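You operate a simulated robot arm through the tools that you are given. There is no shell and no other tool. Be economical: measure what you need, move in short steps, check, and stop when the job is done.

You run a simulated two-armed robot. Do the job below in one go: nothing can be reset, and whatever is moved stays where it is left.

TASK
Put the jar that says "hearts" from the far end of the long table on the table beside the piping press and the jar marked "pearls" in the silver cake tin there. Put one of the glaze bottles from the far end of the long table on the middle shelf of the trolley. Put the brown small cake layer from the table beside the piping press on top of the cake dome. Put the bottle that says "blue" from the head end of the long table on the ledge of the bag sealer and the bottle labelled "green" on the counter top by the mixer. Stack the canister labelled "flour" from the right end of the island on top of the canister labelled "almonds". Any order will do. Set down upright: jar, glaze bottle, bottle.
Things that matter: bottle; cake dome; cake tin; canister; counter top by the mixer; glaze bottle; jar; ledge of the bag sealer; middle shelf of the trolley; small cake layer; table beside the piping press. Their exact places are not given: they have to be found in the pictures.

It is judged by the outcome, as a careful person would: the job done as asked, and still so three seconds after it is handed in. It fails if anything else is knocked over, pushed out of place, dropped, spilled or broken.

THE ROBOT
Two 7-joint arms with two-finger parallel grippers on one trunk, on a base that drives. Base frame: it is fixed to the floor where the robot stands at the start and does not move with it; the origin is under the middle of the robot, x ahead of it, y to its left, z up. Lengths are in m, angles in rad, forces in N, time in s.
The left shoulder is at the start at [0.05, 0.161, 1.073], the right one opposite. With the tool pointing down near the work surface each hand reaches from about 0.1 to 0.44 m from the robot's upright axis, wherever it stands, measured 20 degrees to its own side. Places, roughly: bottle [0.75, 3.5, 0.75]; cake dome (23x22x14 cm) [-0.7, 5.2, 0.4]; cake tin [0.75, 0.25, 0.75]; canister [0.75, 5, 0.75]; counter top by the mixer [1.7, 6.8, 0.9]; glaze bottle [1.5, -0.75, 0.75]; jar [0.5, 0, 0.75]; ledge of the bag sealer (19x15 cm) [-0.8, 2.48, 0.84]; middle shelf of the trolley [-0.4, -2.1, 0.4]; small cake layer [1.75, 3, 0.75]; table beside the piping press [1.7, 3.3, 0.8]. Payload 3.43 kg a hand.
Tool frame (each hand has its own): the origin (TCP) lies between the finger pads and is the grasp point; the fingertips stand 0.03 m ahead of it; z points along the fingers, y is the line along which they close. The gripper opens to 0.094 m. The fingers are 0.028 m wide and 0.01 m thick; the gripper's body (0.05 by 0.096 m) begins 0.055 m behind the TCP.
Orientation is that of the tool frame in the base frame, as a unit quaternion [x, y, z, w]. With the fingers straight down and closing along the base's y, the tool's x points along the base's -x, its y along +y and its z along -z.

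THE INTERFACE
- The arms move only by the tool step_arm. It takes "left_commands", "right_commands" or both (then of equal length, played together; a hand with none holds still); each is a list of rows, each a list of 3 entries, a list of its own where there are three numbers: the shift along the tool's x, y, z in m, then the turn, a rotation vector about the tool's x, y, z in rad, then the finger opening in m, from 0 to 0.094. In form: [[[x, y, z], [ax, ay, az], fingers], ...]. A call has 1 to 10 rows; each row is the pose to reach, as a shift and turn from the pose commanded when the call began, along the tool's axes at that moment. Each row takes 0.2 s and may step no farther than 0.05 m and 0.15 rad from the row before; otherwise, or with a gripper value out of range, the whole call is refused. A pose out of reach is approached as far as the arm can. The call stops where the force on the tool passes 40 N (or 10 N more than at its start, if that is more) or the arm is blocked; 0.2 s more then pass. Each finger travels about 0.045 m/s and halts on what it meets, pressing with about 29 N; the grip force reading is that of the motor and also rises with nothing between the fingers. The clock runs only during rows and for 0.2 s after the last one: add rows that repeat a pose to give the fingers time. It gives the time, the measured TCP pose, the force on the tool (base axes), the opening and the grip force at its end, in the units of the frame above (readings bear some noise), with the torque about the TCP (base axes, N m) and any sound that the robot's microphone picked up.
- Cameras (640 x 400 px; columns grow to the right, rows downward): "scene" is now at [0.1215, 0.0323, 1.1967]; the picture's right is [0.36, -0.93, 0.00], its down [-0.53, -0.21, -0.82] and it looks along [0.77, 0.30, -0.57] (base axes); focal length 280 px, centre (320, 200). "left" rides on the left gripper at [0.076, -0.014, -0.102] in its tool frame; the picture's right is [0.18, 0.98, 0.00], its down [-0.75, 0.14, -0.64] and it looks along [-0.63, 0.12, 0.77] (tool axes); focal length 243 px, centre (320, 200). "right" rides on the right gripper at [0.076, 0.014, -0.103] in its tool frame; the picture's right is [-0.18, 0.98, 0.00], its down [-0.75, -0.14, -0.64] and it looks along [-0.63, -0.12, 0.77] (tool axes); focal length 243 px, centre (320, 200).
- get_image(camera): a new picture of that camera. It takes no simulated time.
- slide_trunk(by): slides the trunk up (or, below 0, down) by that many m; the arms and the scene camera ride with it, the base frame stays. It gives what a move gives, with no picture.
- steer(legs): drives the robot by 1 to 6 legs, each [ahead, left, turn to the left] in m, m and rad, along the robot's own axes; the way and the turn of a leg run together, so that a leg with both is an arc; at most 1.5 m and 3.142 rad a leg. The arms and the cameras ride along, it lands a little off, and it stops where it bumps. It gives what a move gives.
- head_to(pan, tilt): turns the head with the scene camera to pan (to the left, within 1.396 rad either way) and tilt (down, from -0.506 to 1.204), counted from straight ahead of the robot. It gives what a move gives.
- point_at(camera, pixels): there is no depth. For up to 12 entries [column, row, z] of the newest picture of that camera ("zoom" is the newest enlarged one), the place [x, y] in the base frame at which the ray of that pixel passes the height z, good to about 0.002 m. It takes no simulated time.
- close_up(camera, box): a new picture of the part [left, top, right, bottom] of that camera's present view, enlarged. It takes no simulated time.
- sign_off(): hands the job in; it is judged then, once.

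Work in short steps. Measure before you move; look again where a grasp or a placing could have gone wrong, and mend it. You have 138 turns and 164 pictures in all, those below and enlarged ones among them. Open the grippers and draw the arms clear of the work before you hand the job in, unless the task says otherwise.

The tools are called after "Request:" as a command line: name --argument value ..., lists and objects as JSON in quotes. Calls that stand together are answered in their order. step_arm: Moves the arms, as the interface text tells. Its arguments: {"type":"object","properties":{"left_commands":{"type":"array","items":{"type":"array"}},"right_commands":{"type":"array","items":{"type":"array"}}},"required":[]} The other tools are called the same way: slide_trunk (by) slides the trunk up or down; steer (legs) drives the base; head_to (pan, tilt) turns the head that bears the scene camera; get_image (camera) takes a picture; point_at (camera, pixels) gives the place at which the rays of pixels pass given heights; close_up (camera, box) takes an enlarged picture of a part of a camera's view; sign_off () hands the job in.

At the start:

```text
time_s: 0.0
left_eef_pos: [0.4132, 0.282, 1.0353]
left_orientation: [-0.001, 1.0, 0.0, 0.0]
left_force: [0.8, -0.2, -0.6]
left_moment: [-0.02, -0.03, 0.01]
left_opening: 0.094
left_finger_force: 0.0
right_eef_pos: [0.4094, -0.0343, 1.0353]
right_orientation: [0.0, 1.0, 0.001, 0.002]
right_force: [-0.4, 0.3, 0.4]
right_moment: [0.03, 0.02, 0.01]
right_opening: 0.0939
right_finger_force: 0.0
trunk travel left (down, up): [-0.1, 0.167]
robot x, y, heading: [0.0014, 0.0035, -0.0]
head pan, tilt: [0.374, 0.6]
```

scene: 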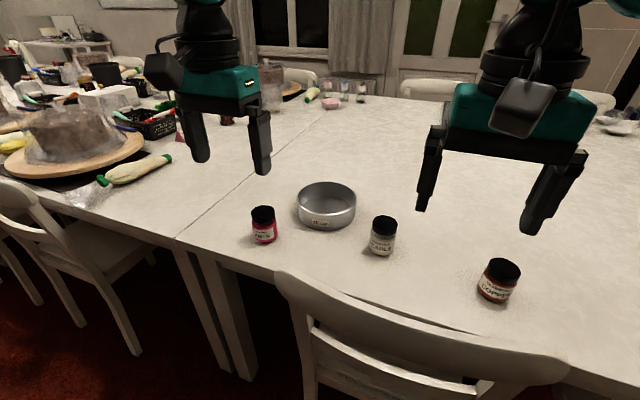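
right: 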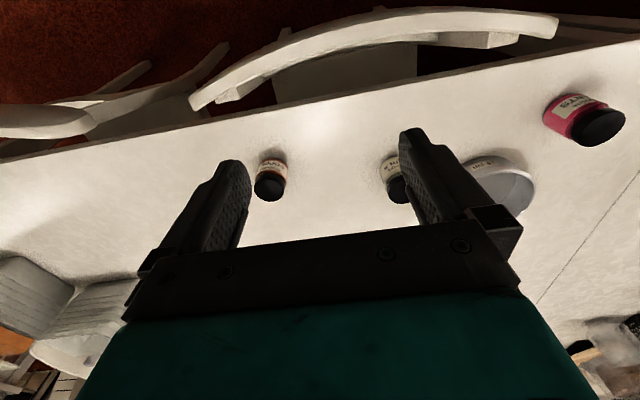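
left: 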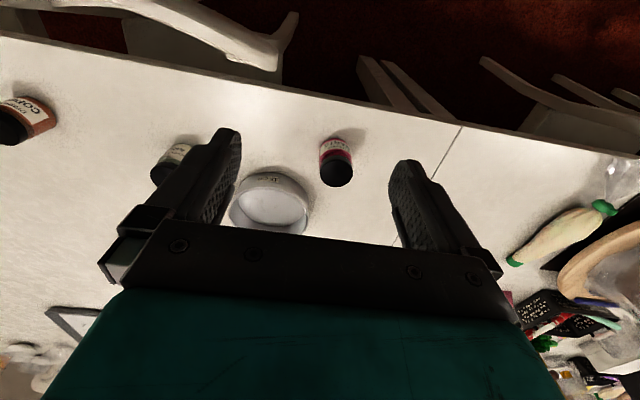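

The scene shows three jars at about (264,225), (383,236), (498,280) and the silver tin at (326,205). I enlarge to read labels.

Request:
close_up --camera "scene" --box '[230, 170, 550, 320]'

Request:
point_at --camera "scene" --pixels '[[264, 240, 0.75], [383, 252, 0.75], [495, 298, 0.75], [327, 225, 0.75], [355, 100, 0.75]]'

Request:
head_to --pan -0.5 --tilt 0.45

Request:
get_image --camera "scene"

```text
2.00 times, centred on (390, 245) of scene
```

zoom: 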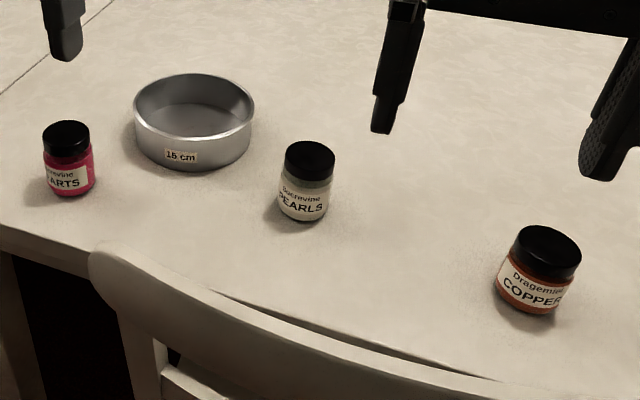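

```text
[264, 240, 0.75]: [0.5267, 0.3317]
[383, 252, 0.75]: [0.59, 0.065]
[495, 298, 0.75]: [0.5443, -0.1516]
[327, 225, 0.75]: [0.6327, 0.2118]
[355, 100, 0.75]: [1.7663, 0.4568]
```

```text
time_s: 1.2
left_eef_pos: [0.4143, 0.2815, 1.035]
left_orientation: [0.0, 1.0, 0.0, 0.0]
left_force: [-0.1, 0.7, -0.9]
left_moment: [0.03, 0.01, -0.01]
left_opening: 0.094
left_finger_force: 0.0
right_eef_pos: [0.4087, -0.0336, 1.0352]
right_orientation: [0.001, 1.0, 0.001, 0.001]
right_force: [-1.0, 0.0, 0.4]
right_moment: [-0.02, -0.01, 0.02]
right_opening: 0.0938
right_finger_force: 0.0
trunk travel left (down, up): [-0.1, 0.167]
robot x, y, heading: [0.0003, -0.0003, -0.0]
head pan, tilt: [-0.499, 0.45]
```

```text
159 pictures are left
```

scene: 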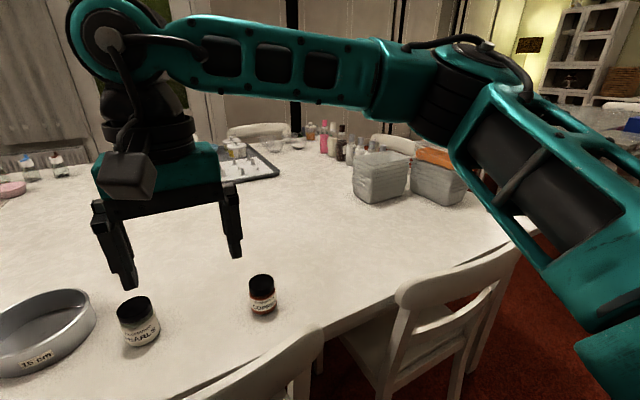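

Pearls is at about (0.60,0.07), hearts at (0.54,0.33), tin centre about (0.7,0.24). Look down at the floor and chairs near me to see what I can drive to.

Request:
head_to --pan 0.0 --tilt 1.2

Request:
get_image --camera "scene"

Request:
head_to --pan 1.39 --tilt 0.45

Request:
get_image --camera "scene"

Request:
head_to --pan -1.39 --tilt 0.45

Request:
get_image --camera "scene"

```text
time_s: 2.3
left_eef_pos: [0.4131, 0.2808, 1.0357]
left_orientation: [-0.001, 1.0, 0.0, 0.0]
left_force: [0.4, 0.3, -0.1]
left_moment: [-0.01, -0.01, 0.0]
left_opening: 0.0939
left_finger_force: 0.1
right_eef_pos: [0.4077, -0.0335, 1.0346]
right_orientation: [0.0, 1.0, 0.001, 0.002]
right_force: [0.4, -0.5, 0.4]
right_moment: [-0.02, -0.02, -0.03]
right_opening: 0.0942
right_finger_force: 0.1
trunk travel left (down, up): [-0.1, 0.167]
robot x, y, heading: [0.0016, 0.0017, 0.001]
head pan, tilt: [0.0, 1.201]
```

```text
158 pictures are left
```

scene: 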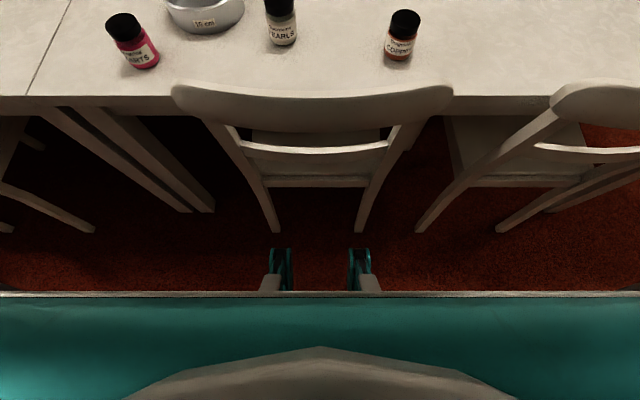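

```text
time_s: 3.8
left_eef_pos: [0.4133, 0.281, 1.0358]
left_orientation: [-0.001, 1.0, 0.0, 0.0]
left_force: [-0.1, 0.1, 0.4]
left_moment: [0.03, 0.01, -0.01]
left_opening: 0.0941
left_finger_force: 0.0
right_eef_pos: [0.4086, -0.0333, 1.0352]
right_orientation: [0.001, 1.0, 0.001, 0.001]
right_force: [0.0, 0.3, 0.7]
right_moment: [0.0, 0.0, 0.0]
right_opening: 0.0939
right_finger_force: 0.1
trunk travel left (down, up): [-0.1, 0.167]
robot x, y, heading: [0.0059, 0.0007, 0.002]
head pan, tilt: [1.389, 0.45]
```

```text
157 pictures are left
```

scene: 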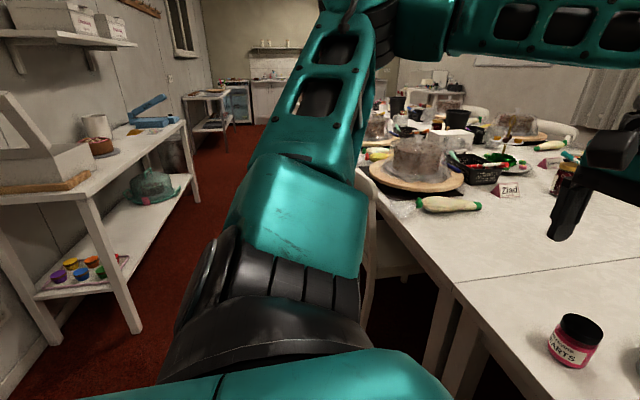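

```text
time_s: 6.3
left_eef_pos: [0.4137, 0.2824, 1.0368]
left_orientation: [-0.001, 1.0, 0.0, 0.0]
left_force: [-0.5, -0.3, -0.1]
left_moment: [-0.01, 0.03, 0.01]
left_opening: 0.0939
left_finger_force: 0.1
right_eef_pos: [0.4087, -0.0338, 1.0348]
right_orientation: [0.001, 1.0, 0.001, 0.001]
right_force: [0.4, 0.8, -0.4]
right_moment: [0.02, 0.0, 0.01]
right_opening: 0.094
right_finger_force: 0.0
trunk travel left (down, up): [-0.1, 0.167]
robot x, y, heading: [-0.0012, -0.0024, 0.004]
head pan, tilt: [-1.389, 0.45]
```

```text
156 pictures are left
```

scene: 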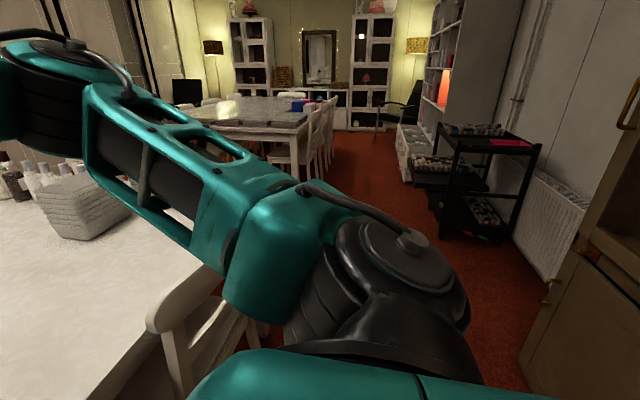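

I look down again to measure the chair's position and my own front.

Request:
head_to --pan 0.0 --tilt 1.0

Request:
get_image --camera "scene"

```text
time_s: 7.8
left_eef_pos: [0.4127, 0.2812, 1.0356]
left_orientation: [-0.001, 1.0, 0.0, -0.001]
left_force: [0.1, -0.3, 0.0]
left_moment: [0.04, 0.0, 0.04]
left_opening: 0.0939
left_finger_force: 0.0
right_eef_pos: [0.4087, -0.0329, 1.0346]
right_orientation: [0.002, 1.0, 0.001, 0.001]
right_force: [0.2, -0.6, -0.6]
right_moment: [-0.01, -0.04, -0.01]
right_opening: 0.0943
right_finger_force: 0.1
trunk travel left (down, up): [-0.1, 0.167]
robot x, y, heading: [-0.0011, -0.0017, 0.003]
head pan, tilt: [0.0, 1.0]
```

```text
155 pictures are left
```

scene: 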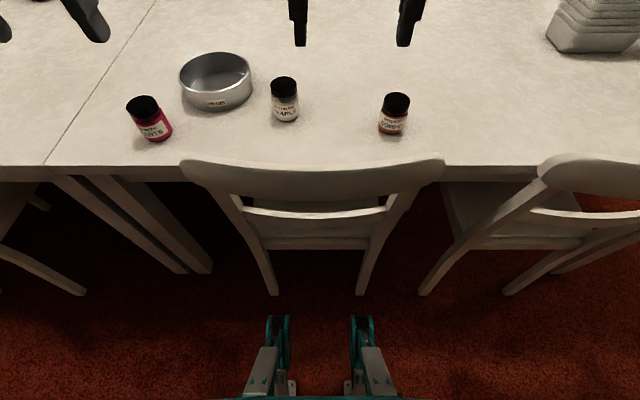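

Measure table edge, jars, chair back, chair legs and my base's front wheels.

Request:
point_at --camera "scene" --pixels '[[140, 166, 0.75], [500, 170, 0.75], [185, 165, 0.9], [440, 165, 0.9], [276, 293, 0.0], [360, 293, 0.0], [426, 293, 0.0], [80, 293, 0.0], [278, 320, 0.15], [362, 320, 0.15], [548, 170, 0.9], [310, 160, 0.9]]'

Request:
point_at --camera "scene" --pixels '[[154, 138, 0.75], [141, 101, 0.82], [286, 120, 0.75], [283, 82, 0.82], [217, 106, 0.75], [216, 54, 0.8], [182, 75, 0.8], [251, 75, 0.8], [392, 133, 0.75], [212, 270, 0.0], [278, 320, 0.0], [287, 385, 0.0]]'

```text
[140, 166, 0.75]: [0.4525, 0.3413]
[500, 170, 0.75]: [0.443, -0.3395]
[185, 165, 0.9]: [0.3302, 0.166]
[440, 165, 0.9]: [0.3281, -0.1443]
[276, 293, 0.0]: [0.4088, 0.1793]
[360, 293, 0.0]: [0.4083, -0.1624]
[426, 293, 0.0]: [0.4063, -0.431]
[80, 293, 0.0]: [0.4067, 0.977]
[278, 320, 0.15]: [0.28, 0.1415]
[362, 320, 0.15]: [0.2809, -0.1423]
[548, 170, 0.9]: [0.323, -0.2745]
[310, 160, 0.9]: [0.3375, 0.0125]
```

```text
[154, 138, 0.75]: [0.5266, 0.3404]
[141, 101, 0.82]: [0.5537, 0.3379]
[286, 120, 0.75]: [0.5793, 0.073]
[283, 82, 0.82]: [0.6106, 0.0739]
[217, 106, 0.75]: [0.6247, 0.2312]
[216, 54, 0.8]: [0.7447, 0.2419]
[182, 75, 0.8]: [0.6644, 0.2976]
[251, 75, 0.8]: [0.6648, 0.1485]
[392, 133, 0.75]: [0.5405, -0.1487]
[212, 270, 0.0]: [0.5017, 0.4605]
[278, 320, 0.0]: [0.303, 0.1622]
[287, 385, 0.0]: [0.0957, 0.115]
```

Chair back reaches x≈0.33 and my wheels reach x≈0.3, so I can only get a little closer. Test the left hand's reach with a forward tilt, above everything.

Request:
step_arm --left_commands '[[[-0.04, 0, 0.0], [0, -0.14, 0], 0.094], [[-0.08, 0, 0.02], [0, -0.28, 0], 0.094], [[-0.12, 0, 0.04], [0, -0.42, 0], 0.094], [[-0.16, 0, 0.05], [0, -0.56, 0], 0.094], [[-0.19, 0, 0.06], [0, -0.7, 0], 0.094], [[-0.23, 0, 0.08], [0, -0.7, 0], 0.094], [[-0.27, 0, 0.1], [0, -0.7, 0], 0.094], [[-0.3, 0, 0.12], [0, -0.7, 0], 0.094], [[-0.3, 0, 0.12], [0, -0.7, 0], 0.094]]'

```text
time_s: 9.8
left_eef_pos: [0.6836, 0.2926, 0.9274]
left_orientation: [-0.001, 0.939, 0.0, 0.344]
left_force: [0.6, -0.6, -0.4]
left_moment: [0.0, 0.0, 0.01]
left_opening: 0.0939
left_finger_force: 0.0
left hand out of reach, approached as far as the arm can: row 8, 9
right_eef_pos: [0.4084, -0.0334, 1.0345]
right_orientation: [0.001, 1.0, 0.001, 0.001]
right_force: [0.8, 0.4, 0.7]
right_moment: [0.0, 0.02, 0.0]
right_opening: 0.0941
right_finger_force: 0.1
trunk travel left (down, up): [-0.1, 0.167]
robot x, y, heading: [0.0008, -0.0012, -0.003]
head pan, tilt: [0.0, 1.0]
```

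The tilt reaches x=0.68 at z=0.93, enough for the tin. Drive 5 cm ahead (wheels still short of the chair legs at x≈0.40).

Request:
steer --legs '[[0.05, 0.03, 0]]'

Request:
step_arm --left_commands '[[[0.03, 0, -0.03], [0, 0, 0], 0.094], [[0.05, -0.04, -0.05], [0, 0, 0], 0.094], [[0.07, -0.08, -0.05], [0, 0, 0], 0.094], [[0.08, -0.12, -0.05], [0, 0, 0], 0.094], [[0.08, -0.16, -0.05], [0, 0, 0], 0.094], [[0.08, -0.19, -0.05], [0, 0, 0], 0.094]]'

Request:
get_image --camera "left"

Request:
get_image --camera "scene"

```text
time_s: 10.8
left_eef_pos: [0.7361, 0.3228, 0.9255]
left_orientation: [-0.001, 0.939, 0.0, 0.344]
left_force: [0.6, -0.1, -0.2]
left_moment: [0.0, -0.01, 0.03]
left_opening: 0.0939
left_finger_force: 0.1
right_eef_pos: [0.4597, -0.0043, 1.0342]
right_orientation: [0.001, 1.0, 0.001, -0.001]
right_force: [0.0, 0.6, -0.2]
right_moment: [0.0, -0.01, 0.01]
right_opening: 0.0942
right_finger_force: 0.0
trunk travel left (down, up): [-0.1, 0.167]
robot x, y, heading: [0.0499, 0.0296, 0.001]
head pan, tilt: [0.0, 1.0]
```

```text
time_s: 12.2
left_eef_pos: [0.618, 0.1725, 0.9265]
left_orientation: [-0.001, 0.939, -0.001, 0.344]
left_force: [0.0, -0.3, 0.2]
left_moment: [-0.03, -0.02, -0.03]
left_opening: 0.0942
left_finger_force: 0.1
left hand out of reach, approached as far as the arm can: row 5, 6
right_eef_pos: [0.4609, -0.0034, 1.0345]
right_orientation: [0.001, 1.0, 0.0, 0.0]
right_force: [-0.2, 0.4, -0.5]
right_moment: [0.0, 0.01, 0.03]
right_opening: 0.094
right_finger_force: 0.1
trunk travel left (down, up): [-0.1, 0.167]
robot x, y, heading: [0.0546, 0.0313, -0.003]
head pan, tilt: [0.0, 1.0]
```

```text
154 pictures are left
```

left: 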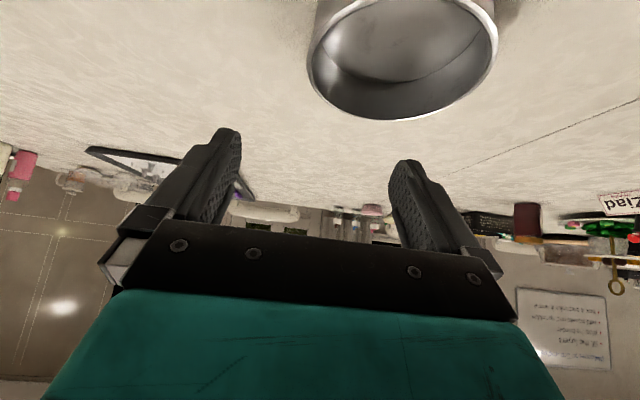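

```text
153 pictures are left
```

scene: 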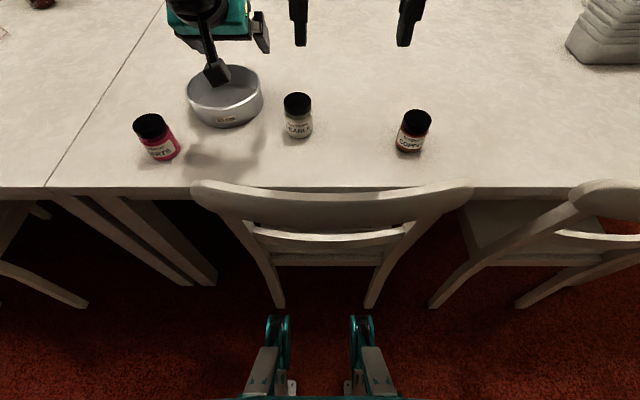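

The left hand can't go inward past y≈0.17 here, so I shift the robot right 0.125 m, then check via the hand camera.

Request:
steer --legs '[[0.0, -0.13, 0]]'

Request:
get_image --camera "scene"

Request:
get_image --camera "left"

```text
time_s: 13.9
left_eef_pos: [0.6185, 0.0443, 0.9269]
left_orientation: [0.0, 0.939, -0.001, 0.344]
left_force: [0.0, -0.3, -0.7]
left_moment: [-0.02, -0.01, -0.01]
left_opening: 0.094
left_finger_force: 0.0
right_eef_pos: [0.459, -0.1328, 1.0335]
right_orientation: [0.0, 1.0, 0.0, 0.001]
right_force: [0.6, 0.2, 0.0]
right_moment: [-0.01, 0.01, 0.03]
right_opening: 0.094
right_finger_force: 0.1
trunk travel left (down, up): [-0.1, 0.167]
robot x, y, heading: [0.0492, -0.1001, 0.006]
head pan, tilt: [0.0, 1.0]
```

```text
152 pictures are left
```

scene: 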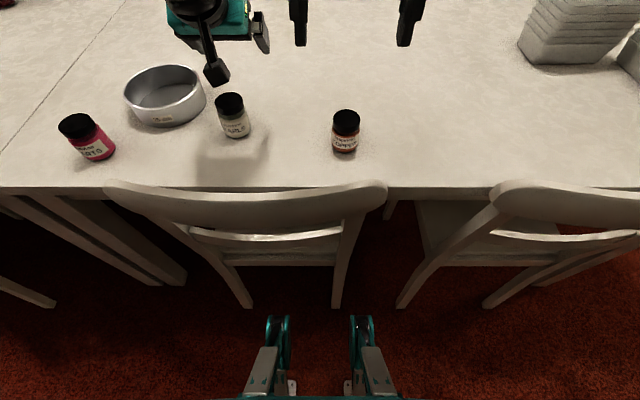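

```text
151 pictures are left
```

left: 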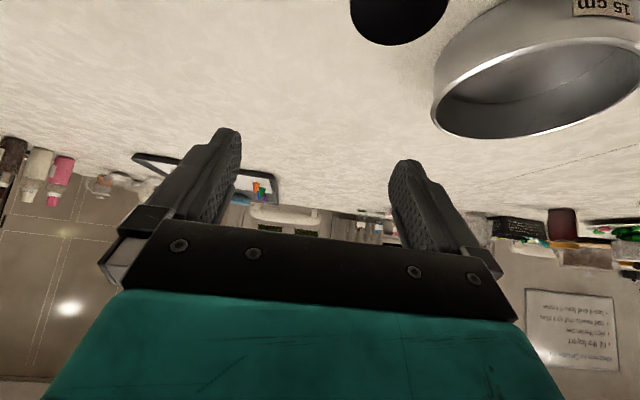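

Refine pearls, tin and hearts from this picture.

Request:
point_at --camera "scene" --pixels '[[237, 139, 0.75], [229, 100, 0.82], [229, 100, 0.83], [215, 101, 0.82], [243, 101, 0.82], [165, 76, 0.8], [124, 97, 0.8], [206, 93, 0.8], [170, 127, 0.75], [164, 66, 0.8], [94, 160, 0.75], [75, 122, 0.82]]'

Request:
close_up --camera "scene" --box '[50, 50, 290, 200]'

```text
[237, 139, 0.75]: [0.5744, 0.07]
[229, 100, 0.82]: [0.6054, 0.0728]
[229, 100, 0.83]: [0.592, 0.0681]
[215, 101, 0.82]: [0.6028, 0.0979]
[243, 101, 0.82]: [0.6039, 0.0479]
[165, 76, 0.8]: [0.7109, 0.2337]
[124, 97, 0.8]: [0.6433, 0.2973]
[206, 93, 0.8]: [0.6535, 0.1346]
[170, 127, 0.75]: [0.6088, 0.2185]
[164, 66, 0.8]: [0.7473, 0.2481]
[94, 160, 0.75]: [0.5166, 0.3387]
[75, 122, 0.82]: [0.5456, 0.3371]
```

```text
2.67 times, centred on (170, 125) of scene
```

zoom: 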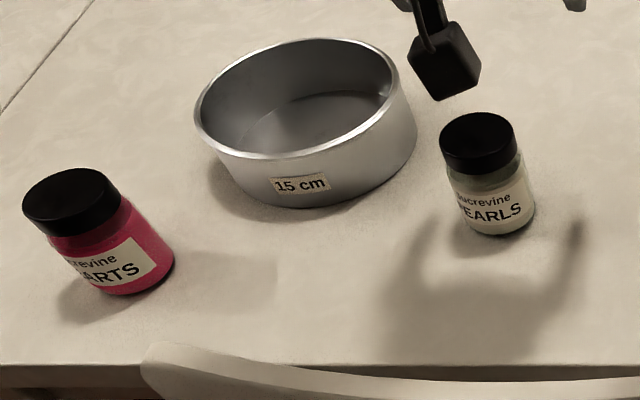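

Pearls centre ≈ (0.600,0.071), about 0.05 wide and 0.075 tall; tin centre ≈ (0.68,0.225), rim z≈0.80. Move to the pre-grasp point behind the jar along the tool axis.

Request:
step_arm --left_commands '[[[0.04, 0.01, -0.01], [0, 0, 0], 0.094], [[0.08, 0.02, -0.02], [0, 0, 0], 0.094], [[0.0995, 0.027, -0.032], [0, 0, 0], 0.094]]'

Request:
get_image --camera "left"

```text
time_s: 14.7
left_eef_pos: [0.5224, 0.0712, 0.8868]
left_orientation: [-0.001, 0.939, -0.001, 0.344]
left_force: [-0.4, -0.1, -0.1]
left_moment: [-0.02, -0.02, -0.02]
left_opening: 0.0941
left_finger_force: 0.1
right_eef_pos: [0.4591, -0.1332, 1.0345]
right_orientation: [-0.001, 1.0, 0.001, 0.001]
right_force: [0.2, 1.0, 0.6]
right_moment: [-0.04, 0.05, 0.03]
right_opening: 0.0941
right_finger_force: 0.1
trunk travel left (down, up): [-0.1, 0.167]
robot x, y, heading: [0.0513, -0.0937, 0.001]
head pan, tilt: [0.0, 1.0]
```

```text
149 pictures are left
```

left: 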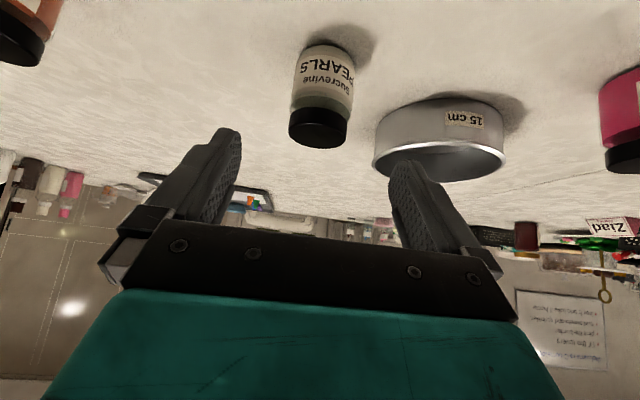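

The jar sits on the finger mid-line (columns 290–352 between 240 and 390). Advance 0.12 m and close.

Request:
step_arm --left_commands '[[[0, 0, 0.04], [0, 0, 0], 0.094], [[0, 0, 0.08], [0, 0, 0], 0.094], [[0, 0, 0.12], [0, 0, 0], 0.094], [[0, 0, 0.12], [0, 0, 0], 0.03], [[0, 0, 0.12], [0, 0, 0], 0.03], [[0, 0, 0.12], [0, 0, 0], 0.03], [[0, 0, 0.12], [0, 0, 0], 0.03]]'

Request:
get_image --camera "left"

```text
time_s: 16.3
left_eef_pos: [0.5842, 0.0968, 0.8183]
left_orientation: [0.0, 0.939, -0.001, 0.343]
left_force: [0.3, 0.2, 0.4]
left_moment: [0.0, 0.04, -0.04]
left_opening: 0.0551
left_finger_force: 29.0
left hand out of reach, approached as far as the arm can: row 2, 3, 4, 5, 6, 7
right_eef_pos: [0.4586, -0.1318, 1.0338]
right_orientation: [0.0, 1.0, 0.0, 0.001]
right_force: [-0.3, 0.1, 0.0]
right_moment: [-0.01, 0.0, 0.01]
right_opening: 0.094
right_finger_force: 0.1
trunk travel left (down, up): [-0.1, 0.167]
robot x, y, heading: [0.0479, -0.0947, 0.006]
head pan, tilt: [0.0, 1.0]
```

```text
148 pictures are left
```

left: 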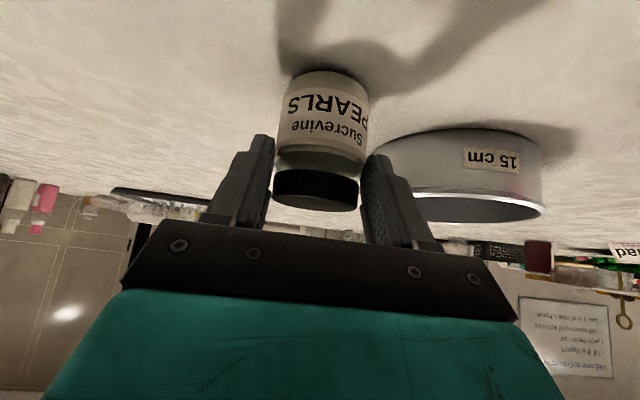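

Reach clipped the pose to y=0.097, but the fingers hold the lid (0.055, 29 N). Lift straight up a little and look.

Request:
step_arm --left_commands '[[[-0.013, 0.005, -0.0153], [0, 0, 0], 0.03], [[-0.026, 0.01, -0.031], [0, 0, 0], 0.03], [[-0.045, 0.02, -0.053], [0, 0, 0], 0.03]]'

Request:
get_image --camera "left"

Request:
get_image --camera "scene"

```text
time_s: 17.1
left_eef_pos: [0.5841, 0.1165, 0.8877]
left_orientation: [0.0, 0.94, 0.0, 0.342]
left_force: [0.0, 1.2, -1.8]
left_moment: [0.01, 0.06, -0.01]
left_opening: 0.055
left_finger_force: 28.7
right_eef_pos: [0.4595, -0.1327, 1.0354]
right_orientation: [0.001, 1.0, 0.0, 0.001]
right_force: [-1.0, 0.8, 0.4]
right_moment: [0.01, 0.02, -0.03]
right_opening: 0.094
right_finger_force: 0.0
trunk travel left (down, up): [-0.1, 0.167]
robot x, y, heading: [0.0511, -0.1011, 0.0]
head pan, tilt: [0.0, 1.0]
```

```text
147 pictures are left
```

left: 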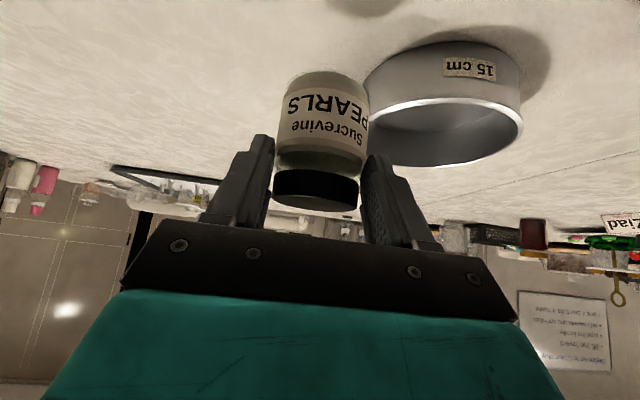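

```text
146 pictures are left
```

scene: 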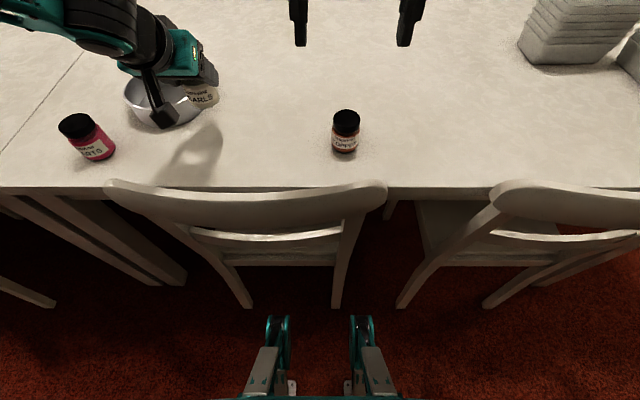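

Jar held upright with its bottom at z≈0.82. Carry it over the tin centre, a bit higher, then check.

Request:
step_arm --left_commands '[[[-0.01, 0, -0.012], [0, 0, 0], 0.03], [[-0.025, 0.035, 0.002], [0, 0, 0], 0.03], [[-0.043, 0.07, 0.018], [0, 0, 0], 0.03], [[-0.062, 0.108, 0.037], [0, 0, 0], 0.03], [[-0.062, 0.108, 0.037], [0, 0, 0], 0.03]]'

Request:
get_image --camera "left"

Request:
close_up --camera "scene" --box '[50, 20, 290, 170]'

```text
time_s: 18.3
left_eef_pos: [0.6525, 0.223, 0.8993]
left_orientation: [-0.001, 0.939, -0.001, 0.344]
left_force: [-0.4, 0.1, -1.6]
left_moment: [0.0, 0.0, -0.03]
left_opening: 0.0549
left_finger_force: 28.9
right_eef_pos: [0.4601, -0.132, 1.0345]
right_orientation: [0.0, 1.0, 0.001, 0.001]
right_force: [-0.8, -1.4, -0.5]
right_moment: [0.03, -0.05, 0.0]
right_opening: 0.0943
right_finger_force: 0.0
trunk travel left (down, up): [-0.1, 0.167]
robot x, y, heading: [0.0504, -0.0942, -0.001]
head pan, tilt: [0.0, 1.0]
```

```text
145 pictures are left
```

left: 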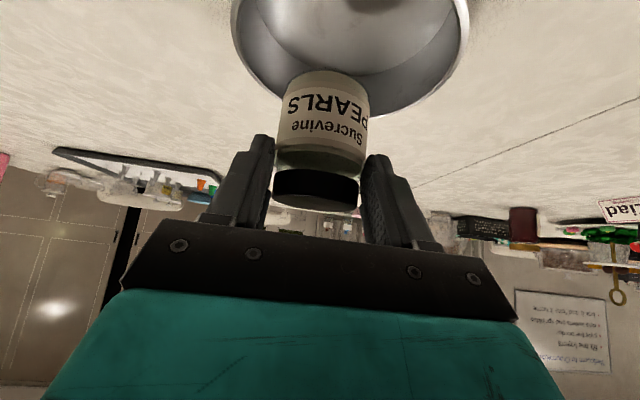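

```text
2.67 times, centred on (170, 95) of scene
```

zoom: 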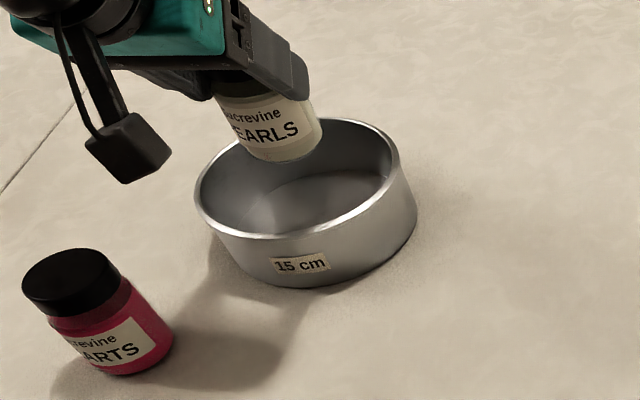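

Check where the jar's bottom and the tin rim lie.

Request:
point_at --camera "zoom" --pixels '[[285, 163, 0.831], [242, 145, 0.831], [322, 130, 0.831], [280, 238, 0.8], [345, 118, 0.8], [196, 195, 0.8], [400, 160, 0.8], [255, 207, 0.8]]'

```text
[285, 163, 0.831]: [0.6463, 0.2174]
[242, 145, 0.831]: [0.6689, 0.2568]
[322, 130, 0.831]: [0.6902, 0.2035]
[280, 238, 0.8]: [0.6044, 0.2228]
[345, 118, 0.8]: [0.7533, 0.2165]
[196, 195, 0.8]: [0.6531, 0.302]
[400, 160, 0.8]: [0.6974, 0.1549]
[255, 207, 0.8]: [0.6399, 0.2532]
```

Jar centre ≈ (0.67,0.23) vs tin centre (0.677,0.225): good. Lower 0.077 m, release moderately and see.

Request:
step_arm --left_commands '[[[0.021, 0, 0.0245], [0, 0, 0], 0.03], [[0.0387, 0, 0.0458], [0, 0, 0], 0.03], [[0.0497, 0, 0.0588], [0, 0, 0], 0.03], [[0.0505, 0, 0.0596], [0, 0, 0], 0.03], [[0.0505, 0, 0.0596], [0, 0, 0], 0.03]]'

Request:
close_up --camera "scene" --box '[50, 20, 290, 170]'

```text
time_s: 19.5
left_eef_pos: [0.6545, 0.2239, 0.8214]
left_orientation: [-0.001, 0.939, 0.0, 0.345]
left_force: [-0.1, 0.3, 1.4]
left_moment: [0.08, -0.02, 0.03]
left_opening: 0.0552
left_finger_force: 29.0
right_eef_pos: [0.459, -0.1333, 1.0349]
right_orientation: [0.0, 1.0, 0.001, 0.001]
right_force: [-0.3, 0.1, 0.1]
right_moment: [0.02, 0.03, 0.03]
right_opening: 0.094
right_finger_force: 0.1
trunk travel left (down, up): [-0.1, 0.167]
robot x, y, heading: [0.0523, -0.1015, -0.005]
head pan, tilt: [0.0, 1.0]
```

```text
2.67 times, centred on (170, 95) of scene
```

zoom: 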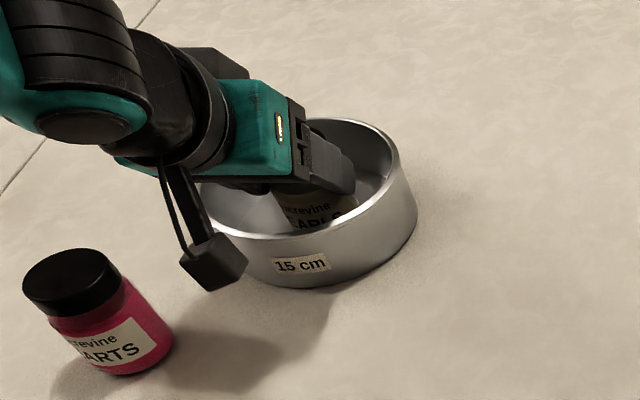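

Contact with the tin bottom is felt (force now +1.4 N). Release and back off along the tool axis.

Request:
step_arm --left_commands '[[[0, 0, 0], [0, 0, 0], 0.078], [[0, 0, 0], [0, 0, 0], 0.078], [[0, 0, -0.04], [0, 0, 0], 0.078], [[0, 0, -0.08], [0, 0, 0], 0.094], [[0, 0, -0.12], [0, 0, 0], 0.094]]'

Request:
get_image --camera "left"

Request:
close_up --camera "scene" --box '[50, 20, 290, 170]'

```text
time_s: 20.7
left_eef_pos: [0.5774, 0.2235, 0.9145]
left_orientation: [-0.001, 0.939, 0.0, 0.344]
left_force: [0.5, -0.3, 0.8]
left_moment: [-0.03, 0.01, 0.0]
left_opening: 0.0937
left_finger_force: 0.0
right_eef_pos: [0.4599, -0.1336, 1.0361]
right_orientation: [0.0, 1.0, 0.0, 0.001]
right_force: [0.0, 0.3, -1.2]
right_moment: [0.02, 0.03, -0.01]
right_opening: 0.0938
right_finger_force: 0.0
trunk travel left (down, up): [-0.1, 0.167]
robot x, y, heading: [0.0516, -0.0988, -0.0]
head pan, tilt: [0.0, 1.0]
```

```text
142 pictures are left
```

left: 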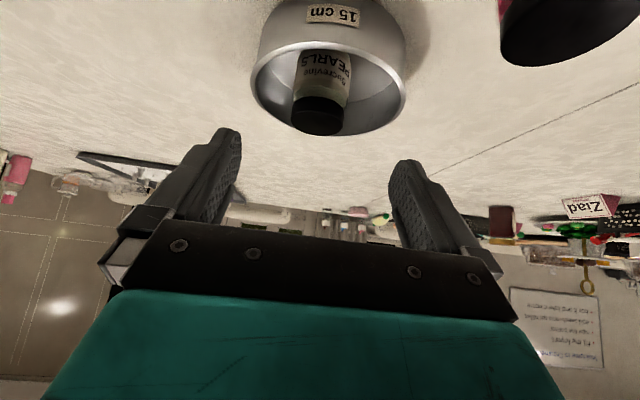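

```text
2.67 times, centred on (170, 95) of scene
```

zoom: 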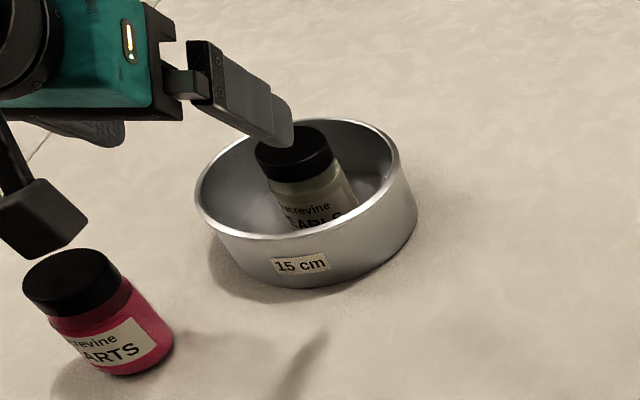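

Pearls stands upright in the tin. Fold the left arm back, retreat and drive right along the aisle toward the table's right end to find the glaze bottles.

Request:
step_arm --left_commands '[[[0.009, 0, -0.04], [0, 0.14, 0], 0.094], [[0.018, 0, -0.08], [0, 0.28, 0], 0.094], [[0.027, -0.01, -0.12], [0, 0.42, 0], 0.094], [[0.037, -0.02, -0.16], [0, 0.56, 0], 0.094], [[0.047, -0.03, -0.203], [0, 0.7, 0], 0.094]]'

Request:
steer --legs '[[-0.15, 0, 0], [0, -0.7, 0]]'

Request:
head_to --pan -0.6 --tilt 0.4

Request:
get_image --camera "scene"

Request:
head_to --pan 0.3 --tilt 0.3

Request:
get_image --camera "scene"

```text
time_s: 21.9
left_eef_pos: [0.4117, 0.1958, 1.0373]
left_orientation: [0.0, 1.0, -0.001, -0.002]
left_force: [0.1, 0.1, -0.4]
left_moment: [-0.03, 0.01, -0.01]
left_opening: 0.0942
left_finger_force: 0.2
right_eef_pos: [0.4588, -0.131, 1.0355]
right_orientation: [0.001, 1.0, 0.001, 0.001]
right_force: [0.2, 0.4, 0.1]
right_moment: [-0.01, 0.01, -0.01]
right_opening: 0.094
right_finger_force: 0.1
trunk travel left (down, up): [-0.1, 0.167]
robot x, y, heading: [0.0543, -0.1015, 0.003]
head pan, tilt: [0.0, 1.0]
```

```text
time_s: 29.5
left_eef_pos: [0.2666, -0.5074, 1.0373]
left_orientation: [0.005, 1.0, -0.001, 0.001]
left_force: [-0.2, -0.3, -0.6]
left_moment: [0.0, -0.02, 0.02]
left_opening: 0.0941
left_finger_force: 0.1
right_eef_pos: [0.3103, -0.837, 1.0334]
right_orientation: [0.005, 1.0, 0.001, 0.001]
right_force: [-0.1, -0.8, 0.4]
right_moment: [-0.02, -0.03, 0.02]
right_opening: 0.0938
right_finger_force: 0.0
trunk travel left (down, up): [-0.1, 0.167]
robot x, y, heading: [-0.0976, -0.8019, -0.009]
head pan, tilt: [0.0, 1.0]
```

```text
time_s: 30.5
left_eef_pos: [0.2671, -0.5074, 1.0371]
left_orientation: [0.004, 1.0, -0.001, 0.001]
left_force: [-0.6, 1.3, 0.7]
left_moment: [0.01, -0.03, 0.0]
left_opening: 0.094
left_finger_force: 0.0
right_eef_pos: [0.3105, -0.836, 1.0343]
right_orientation: [0.004, 1.0, 0.002, 0.0]
right_force: [0.2, 0.4, -0.4]
right_moment: [-0.01, 0.01, -0.01]
right_opening: 0.0941
right_finger_force: 0.1
trunk travel left (down, up): [-0.1, 0.167]
robot x, y, heading: [-0.0996, -0.7988, -0.004]
head pan, tilt: [-0.6, 0.4]
```

```text
140 pictures are left
```

scene: 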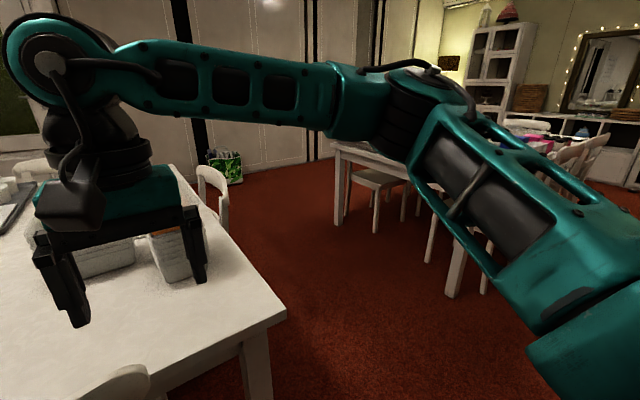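

```text
time_s: 31.7
left_eef_pos: [0.2665, -0.5083, 1.0355]
left_orientation: [0.004, 1.0, -0.001, 0.001]
left_force: [-0.4, -0.8, -0.8]
left_moment: [0.02, -0.05, 0.0]
left_opening: 0.094
left_finger_force: 0.1
right_eef_pos: [0.3111, -0.8373, 1.0351]
right_orientation: [0.005, 1.0, 0.0, 0.001]
right_force: [0.1, 0.2, 0.0]
right_moment: [-0.02, -0.01, 0.01]
right_opening: 0.0938
right_finger_force: 0.1
trunk travel left (down, up): [-0.1, 0.167]
robot x, y, heading: [-0.0952, -0.7974, -0.008]
head pan, tilt: [0.3, 0.3]
```

```text
139 pictures are left
```

scene: 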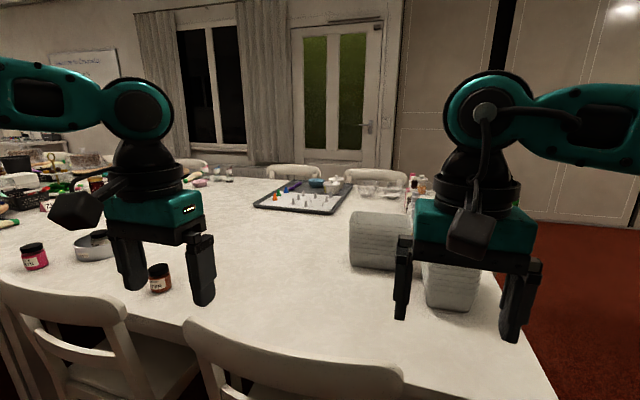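

The table ends near y≈-1.05, with an open aisle before the next table at y≈-2.1. Drive round to the end and face +y, near the glaze bottles at (1.5,-0.75).

Request:
steer --legs '[[0, -0.76, 0], [1.4, 0, 0], [0, 0, 1.571]]'

Request:
head_to --pan 0.0 --tilt 0.7

Request:
get_image --camera "scene"

```text
time_s: 49.1
left_eef_pos: [1.0039, -1.2185, 1.0358]
left_orientation: [-0.688, 0.725, 0.0, 0.001]
left_force: [0.2, 0.4, 0.3]
left_moment: [0.02, 0.04, 0.02]
left_opening: 0.0941
left_finger_force: 0.0
right_eef_pos: [1.3347, -1.1884, 1.0344]
right_orientation: [-0.687, 0.727, 0.001, 0.0]
right_force: [-0.3, 1.1, 0.2]
right_moment: [0.02, -0.04, -0.02]
right_opening: 0.0939
right_finger_force: 0.1
trunk travel left (down, up): [-0.1, 0.167]
robot x, y, heading: [1.282, -1.5968, 1.52]
head pan, tilt: [0.3, 0.3]
```

```text
time_s: 50.0
left_eef_pos: [1.0053, -1.2173, 1.0379]
left_orientation: [-0.687, 0.726, 0.001, 0.001]
left_force: [0.4, 0.4, 0.6]
left_moment: [-0.02, -0.01, 0.0]
left_opening: 0.0939
left_finger_force: 0.0
right_eef_pos: [1.3355, -1.1885, 1.034]
right_orientation: [-0.687, 0.727, 0.001, 0.0]
right_force: [0.3, -0.3, -1.1]
right_moment: [-0.04, -0.01, -0.01]
right_opening: 0.0941
right_finger_force: 0.1
trunk travel left (down, up): [-0.1, 0.167]
robot x, y, heading: [1.2805, -1.5908, 1.515]
head pan, tilt: [0.0, 0.7]
```

```text
138 pictures are left
```

scene: 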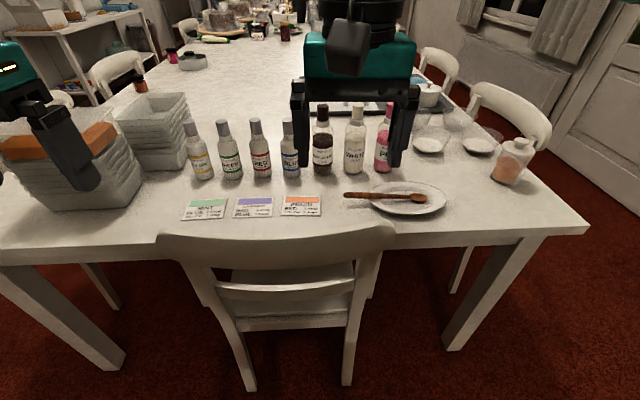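

Bottles stand at rows 100–180; enlarge to read labels.

Request:
close_up --camera "scene" --box '[170, 90, 410, 240]'

Request:
get_image --camera "right"

Request:
point_at --camera "scene" --pixels '[[322, 176, 0.75], [355, 173, 0.75], [383, 170, 0.75], [290, 178, 0.75], [321, 104, 0.93], [290, 122, 0.9], [170, 235, 0.95], [390, 235, 0.9], [245, 388, 0.0], [347, 385, 0.0], [30, 250, 0.75], [585, 230, 0.75]]'

```text
2.67 times, centred on (290, 165) of scene
```

zoom: 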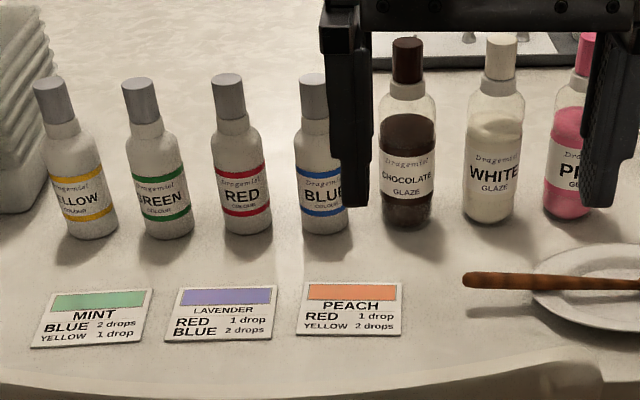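

```text
136 pictures are left
```

right: 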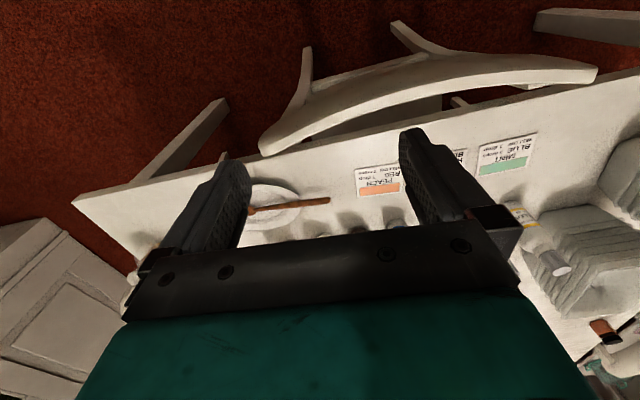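

```text
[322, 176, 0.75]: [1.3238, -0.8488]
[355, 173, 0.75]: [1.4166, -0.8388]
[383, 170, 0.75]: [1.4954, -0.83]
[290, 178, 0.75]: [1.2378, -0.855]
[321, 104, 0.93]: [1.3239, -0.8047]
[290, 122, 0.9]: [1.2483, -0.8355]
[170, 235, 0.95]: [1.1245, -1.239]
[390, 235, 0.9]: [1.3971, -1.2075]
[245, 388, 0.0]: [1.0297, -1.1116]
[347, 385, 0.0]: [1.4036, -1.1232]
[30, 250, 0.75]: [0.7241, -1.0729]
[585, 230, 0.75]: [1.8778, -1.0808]
```

The glaze bottles are at x≈1.327, 1.415, 1.495, y≈-0.81; a chair blocks x 1.03–1.40. I'll stand at x≈1.70 beside it and use the left arm on the pink glaze.

Request:
steer --legs '[[0, 0, 0.056], [0, -0.42, 0], [0.13, 0, 0]]'

Request:
head_to --pan 0.0 --tilt 0.95

Request:
get_image --camera "scene"

```text
time_s: 55.4
left_eef_pos: [1.3866, -1.1027, 1.0369]
left_orientation: [0.713, -0.702, 0.0, -0.001]
left_force: [-0.3, -1.0, 0.7]
left_moment: [-0.01, 0.0, 0.02]
left_opening: 0.0942
left_finger_force: 0.2
right_eef_pos: [1.7149, -1.0526, 1.0341]
right_orientation: [0.713, -0.701, 0.0, 0.0]
right_force: [-0.1, -0.1, -0.3]
right_moment: [0.02, 0.03, -0.01]
right_opening: 0.0939
right_finger_force: 0.1
trunk travel left (down, up): [-0.1, 0.167]
robot x, y, heading: [1.6894, -1.4612, 1.589]
head pan, tilt: [0.0, 0.7]
```

```text
time_s: 56.2
left_eef_pos: [1.3876, -1.1035, 1.0361]
left_orientation: [0.713, -0.701, 0.0, -0.001]
left_force: [-0.1, 0.2, 0.0]
left_moment: [0.03, 0.02, 0.0]
left_opening: 0.0942
left_finger_force: 0.1
right_eef_pos: [1.714, -1.0521, 1.0345]
right_orientation: [0.713, -0.702, -0.002, -0.001]
right_force: [-0.1, -0.1, -0.7]
right_moment: [0.0, 0.0, -0.04]
right_opening: 0.094
right_finger_force: 0.1
trunk travel left (down, up): [-0.1, 0.167]
robot x, y, heading: [1.6851, -1.46, 1.59]
head pan, tilt: [0.0, 0.949]
```

```text
135 pictures are left
```

scene: 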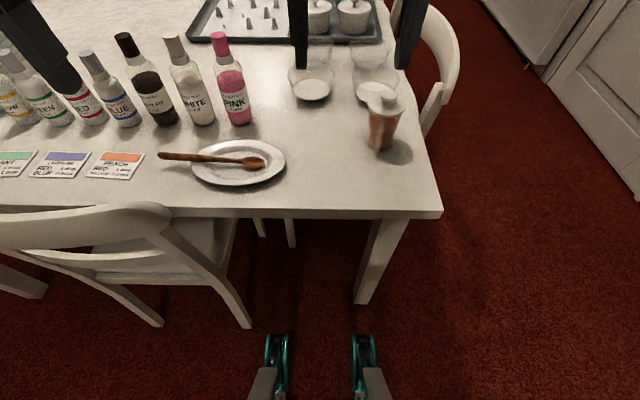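

Measure pink bottle: base front (239,125), cap top (219,35), and the neighbour white.

Request:
point_at --camera "scene" --pixels '[[239, 125, 0.75], [226, 118, 0.75], [252, 118, 0.75], [219, 34, 0.92], [219, 34, 0.93], [204, 125, 0.75], [214, 118, 0.75], [175, 36, 0.93], [240, 180, 0.76]]'

Request:
close_up --camera "scene" --box '[100, 20, 292, 140]'

```text
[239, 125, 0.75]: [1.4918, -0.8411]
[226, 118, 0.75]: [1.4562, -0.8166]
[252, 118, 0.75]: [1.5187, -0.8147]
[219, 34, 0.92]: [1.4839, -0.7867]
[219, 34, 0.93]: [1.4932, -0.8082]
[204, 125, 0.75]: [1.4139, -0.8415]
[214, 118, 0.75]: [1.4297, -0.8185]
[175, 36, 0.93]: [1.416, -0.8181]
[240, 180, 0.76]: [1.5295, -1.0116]
```

```text
3.33 times, centred on (196, 80) of scene
```

zoom: 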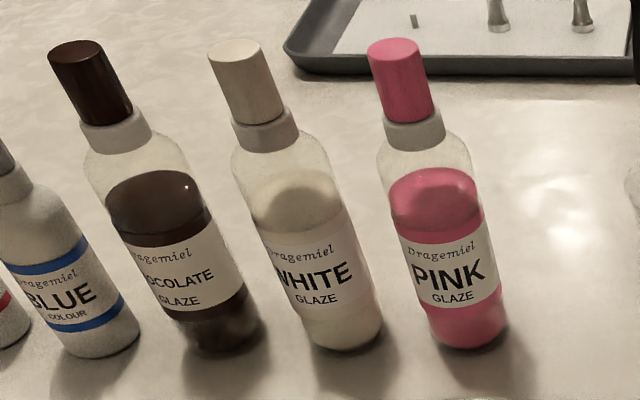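

Pink glaze centre ≈ (1.492,-0.815), top z≈0.93. I'll grip it at the cap with a nearly horizontal hand (tilt 1.3), moving first to a pre-grasp 0.13 m back.

Request:
step_arm --left_commands '[[[-0.018, -0.012, 0.0], [0, -0.145, 0], 0.07], [[-0.036, -0.024, 0.0], [0, -0.29, 0], 0.07], [[-0.054, -0.036, 0.01], [0, -0.435, 0], 0.07], [[-0.072, -0.048, 0.03], [0, -0.58, 0], 0.07], [[-0.09, -0.06, 0.045], [0, -0.725, 0], 0.07], [[-0.108, -0.072, 0.06], [0, -0.87, 0], 0.07], [[-0.126, -0.084, 0.075], [0, -1.015, 0], 0.07], [[-0.144, -0.096, 0.09], [0, -1.16, 0], 0.07], [[-0.1618, -0.107, 0.098], [0, -1.3, 0], 0.07], [[-0.1618, -0.107, 0.098], [0, -1.3, 0], 0.07]]'

Request:
get_image --camera "left"

Request:
get_image --camera "scene"

```text
time_s: 58.4
left_eef_pos: [1.4917, -0.9398, 0.9365]
left_orientation: [0.567, -0.557, -0.431, -0.426]
left_force: [0.4, 0.6, 0.1]
left_moment: [-0.02, -0.02, -0.02]
left_opening: 0.07
left_finger_force: 0.0
right_eef_pos: [1.7155, -1.051, 1.0346]
right_orientation: [0.712, -0.702, -0.002, 0.001]
right_force: [0.9, 0.2, -0.6]
right_moment: [0.0, 0.0, 0.0]
right_opening: 0.0938
right_finger_force: 0.1
trunk travel left (down, up): [-0.1, 0.167]
robot x, y, heading: [1.6898, -1.4603, 1.589]
head pan, tilt: [0.0, 0.949]
```

```text
133 pictures are left
```

left: 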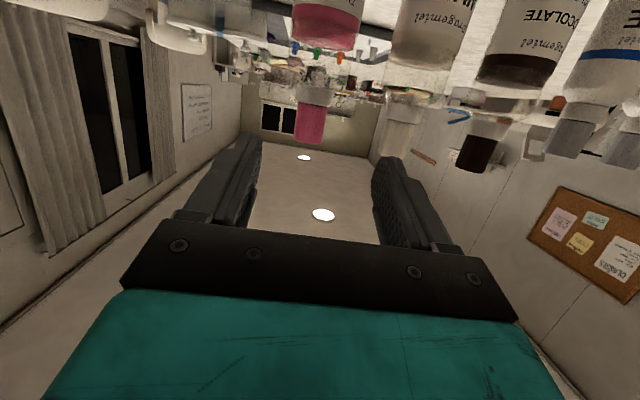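

```text
132 pictures are left
```

scene: 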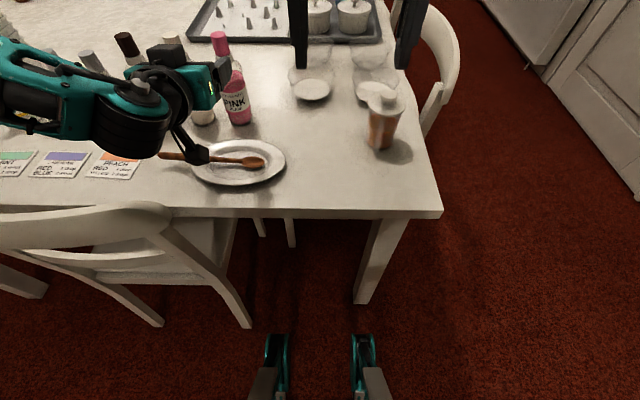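

Cap (col ~311) lies between the fingers (250–380). Advance 0.13 and close.

Request:
step_arm --left_commands '[[[0, 0, 0.045], [0, 0, 0], 0.065], [[0, 0, 0.09], [0, 0, 0], 0.065], [[0, 0, 0.13], [0, 0, 0], 0.065], [[0, 0, 0.13], [0, 0, 0], 0.01], [[0, 0, 0.13], [0, 0, 0], 0.01], [[0, 0, 0.13], [0, 0, 0], 0.01], [[0, 0, 0.13], [0, 0, 0], 0.01]]'

Request:
get_image --camera "left"

```text
time_s: 60.0
left_eef_pos: [1.4692, -0.8336, 0.9282]
left_orientation: [0.568, -0.557, -0.432, -0.425]
left_force: [0.9, -0.4, 0.7]
left_moment: [0.07, -0.13, -0.03]
left_opening: 0.0239
left_finger_force: 29.2
left hand out of reach, approached as far as the arm can: row 2, 3, 4, 5, 6, 7
right_eef_pos: [1.7146, -1.0523, 1.0352]
right_orientation: [0.712, -0.702, -0.001, 0.0]
right_force: [-0.8, -0.1, 0.1]
right_moment: [-0.03, 0.02, 0.0]
right_opening: 0.0939
right_finger_force: 0.1
trunk travel left (down, up): [-0.1, 0.167]
robot x, y, heading: [1.6874, -1.4614, 1.582]
head pan, tilt: [0.0, 0.949]
```

```text
131 pictures are left
```

left: 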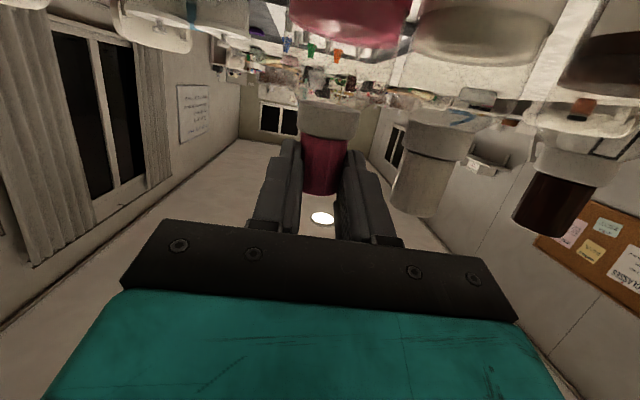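

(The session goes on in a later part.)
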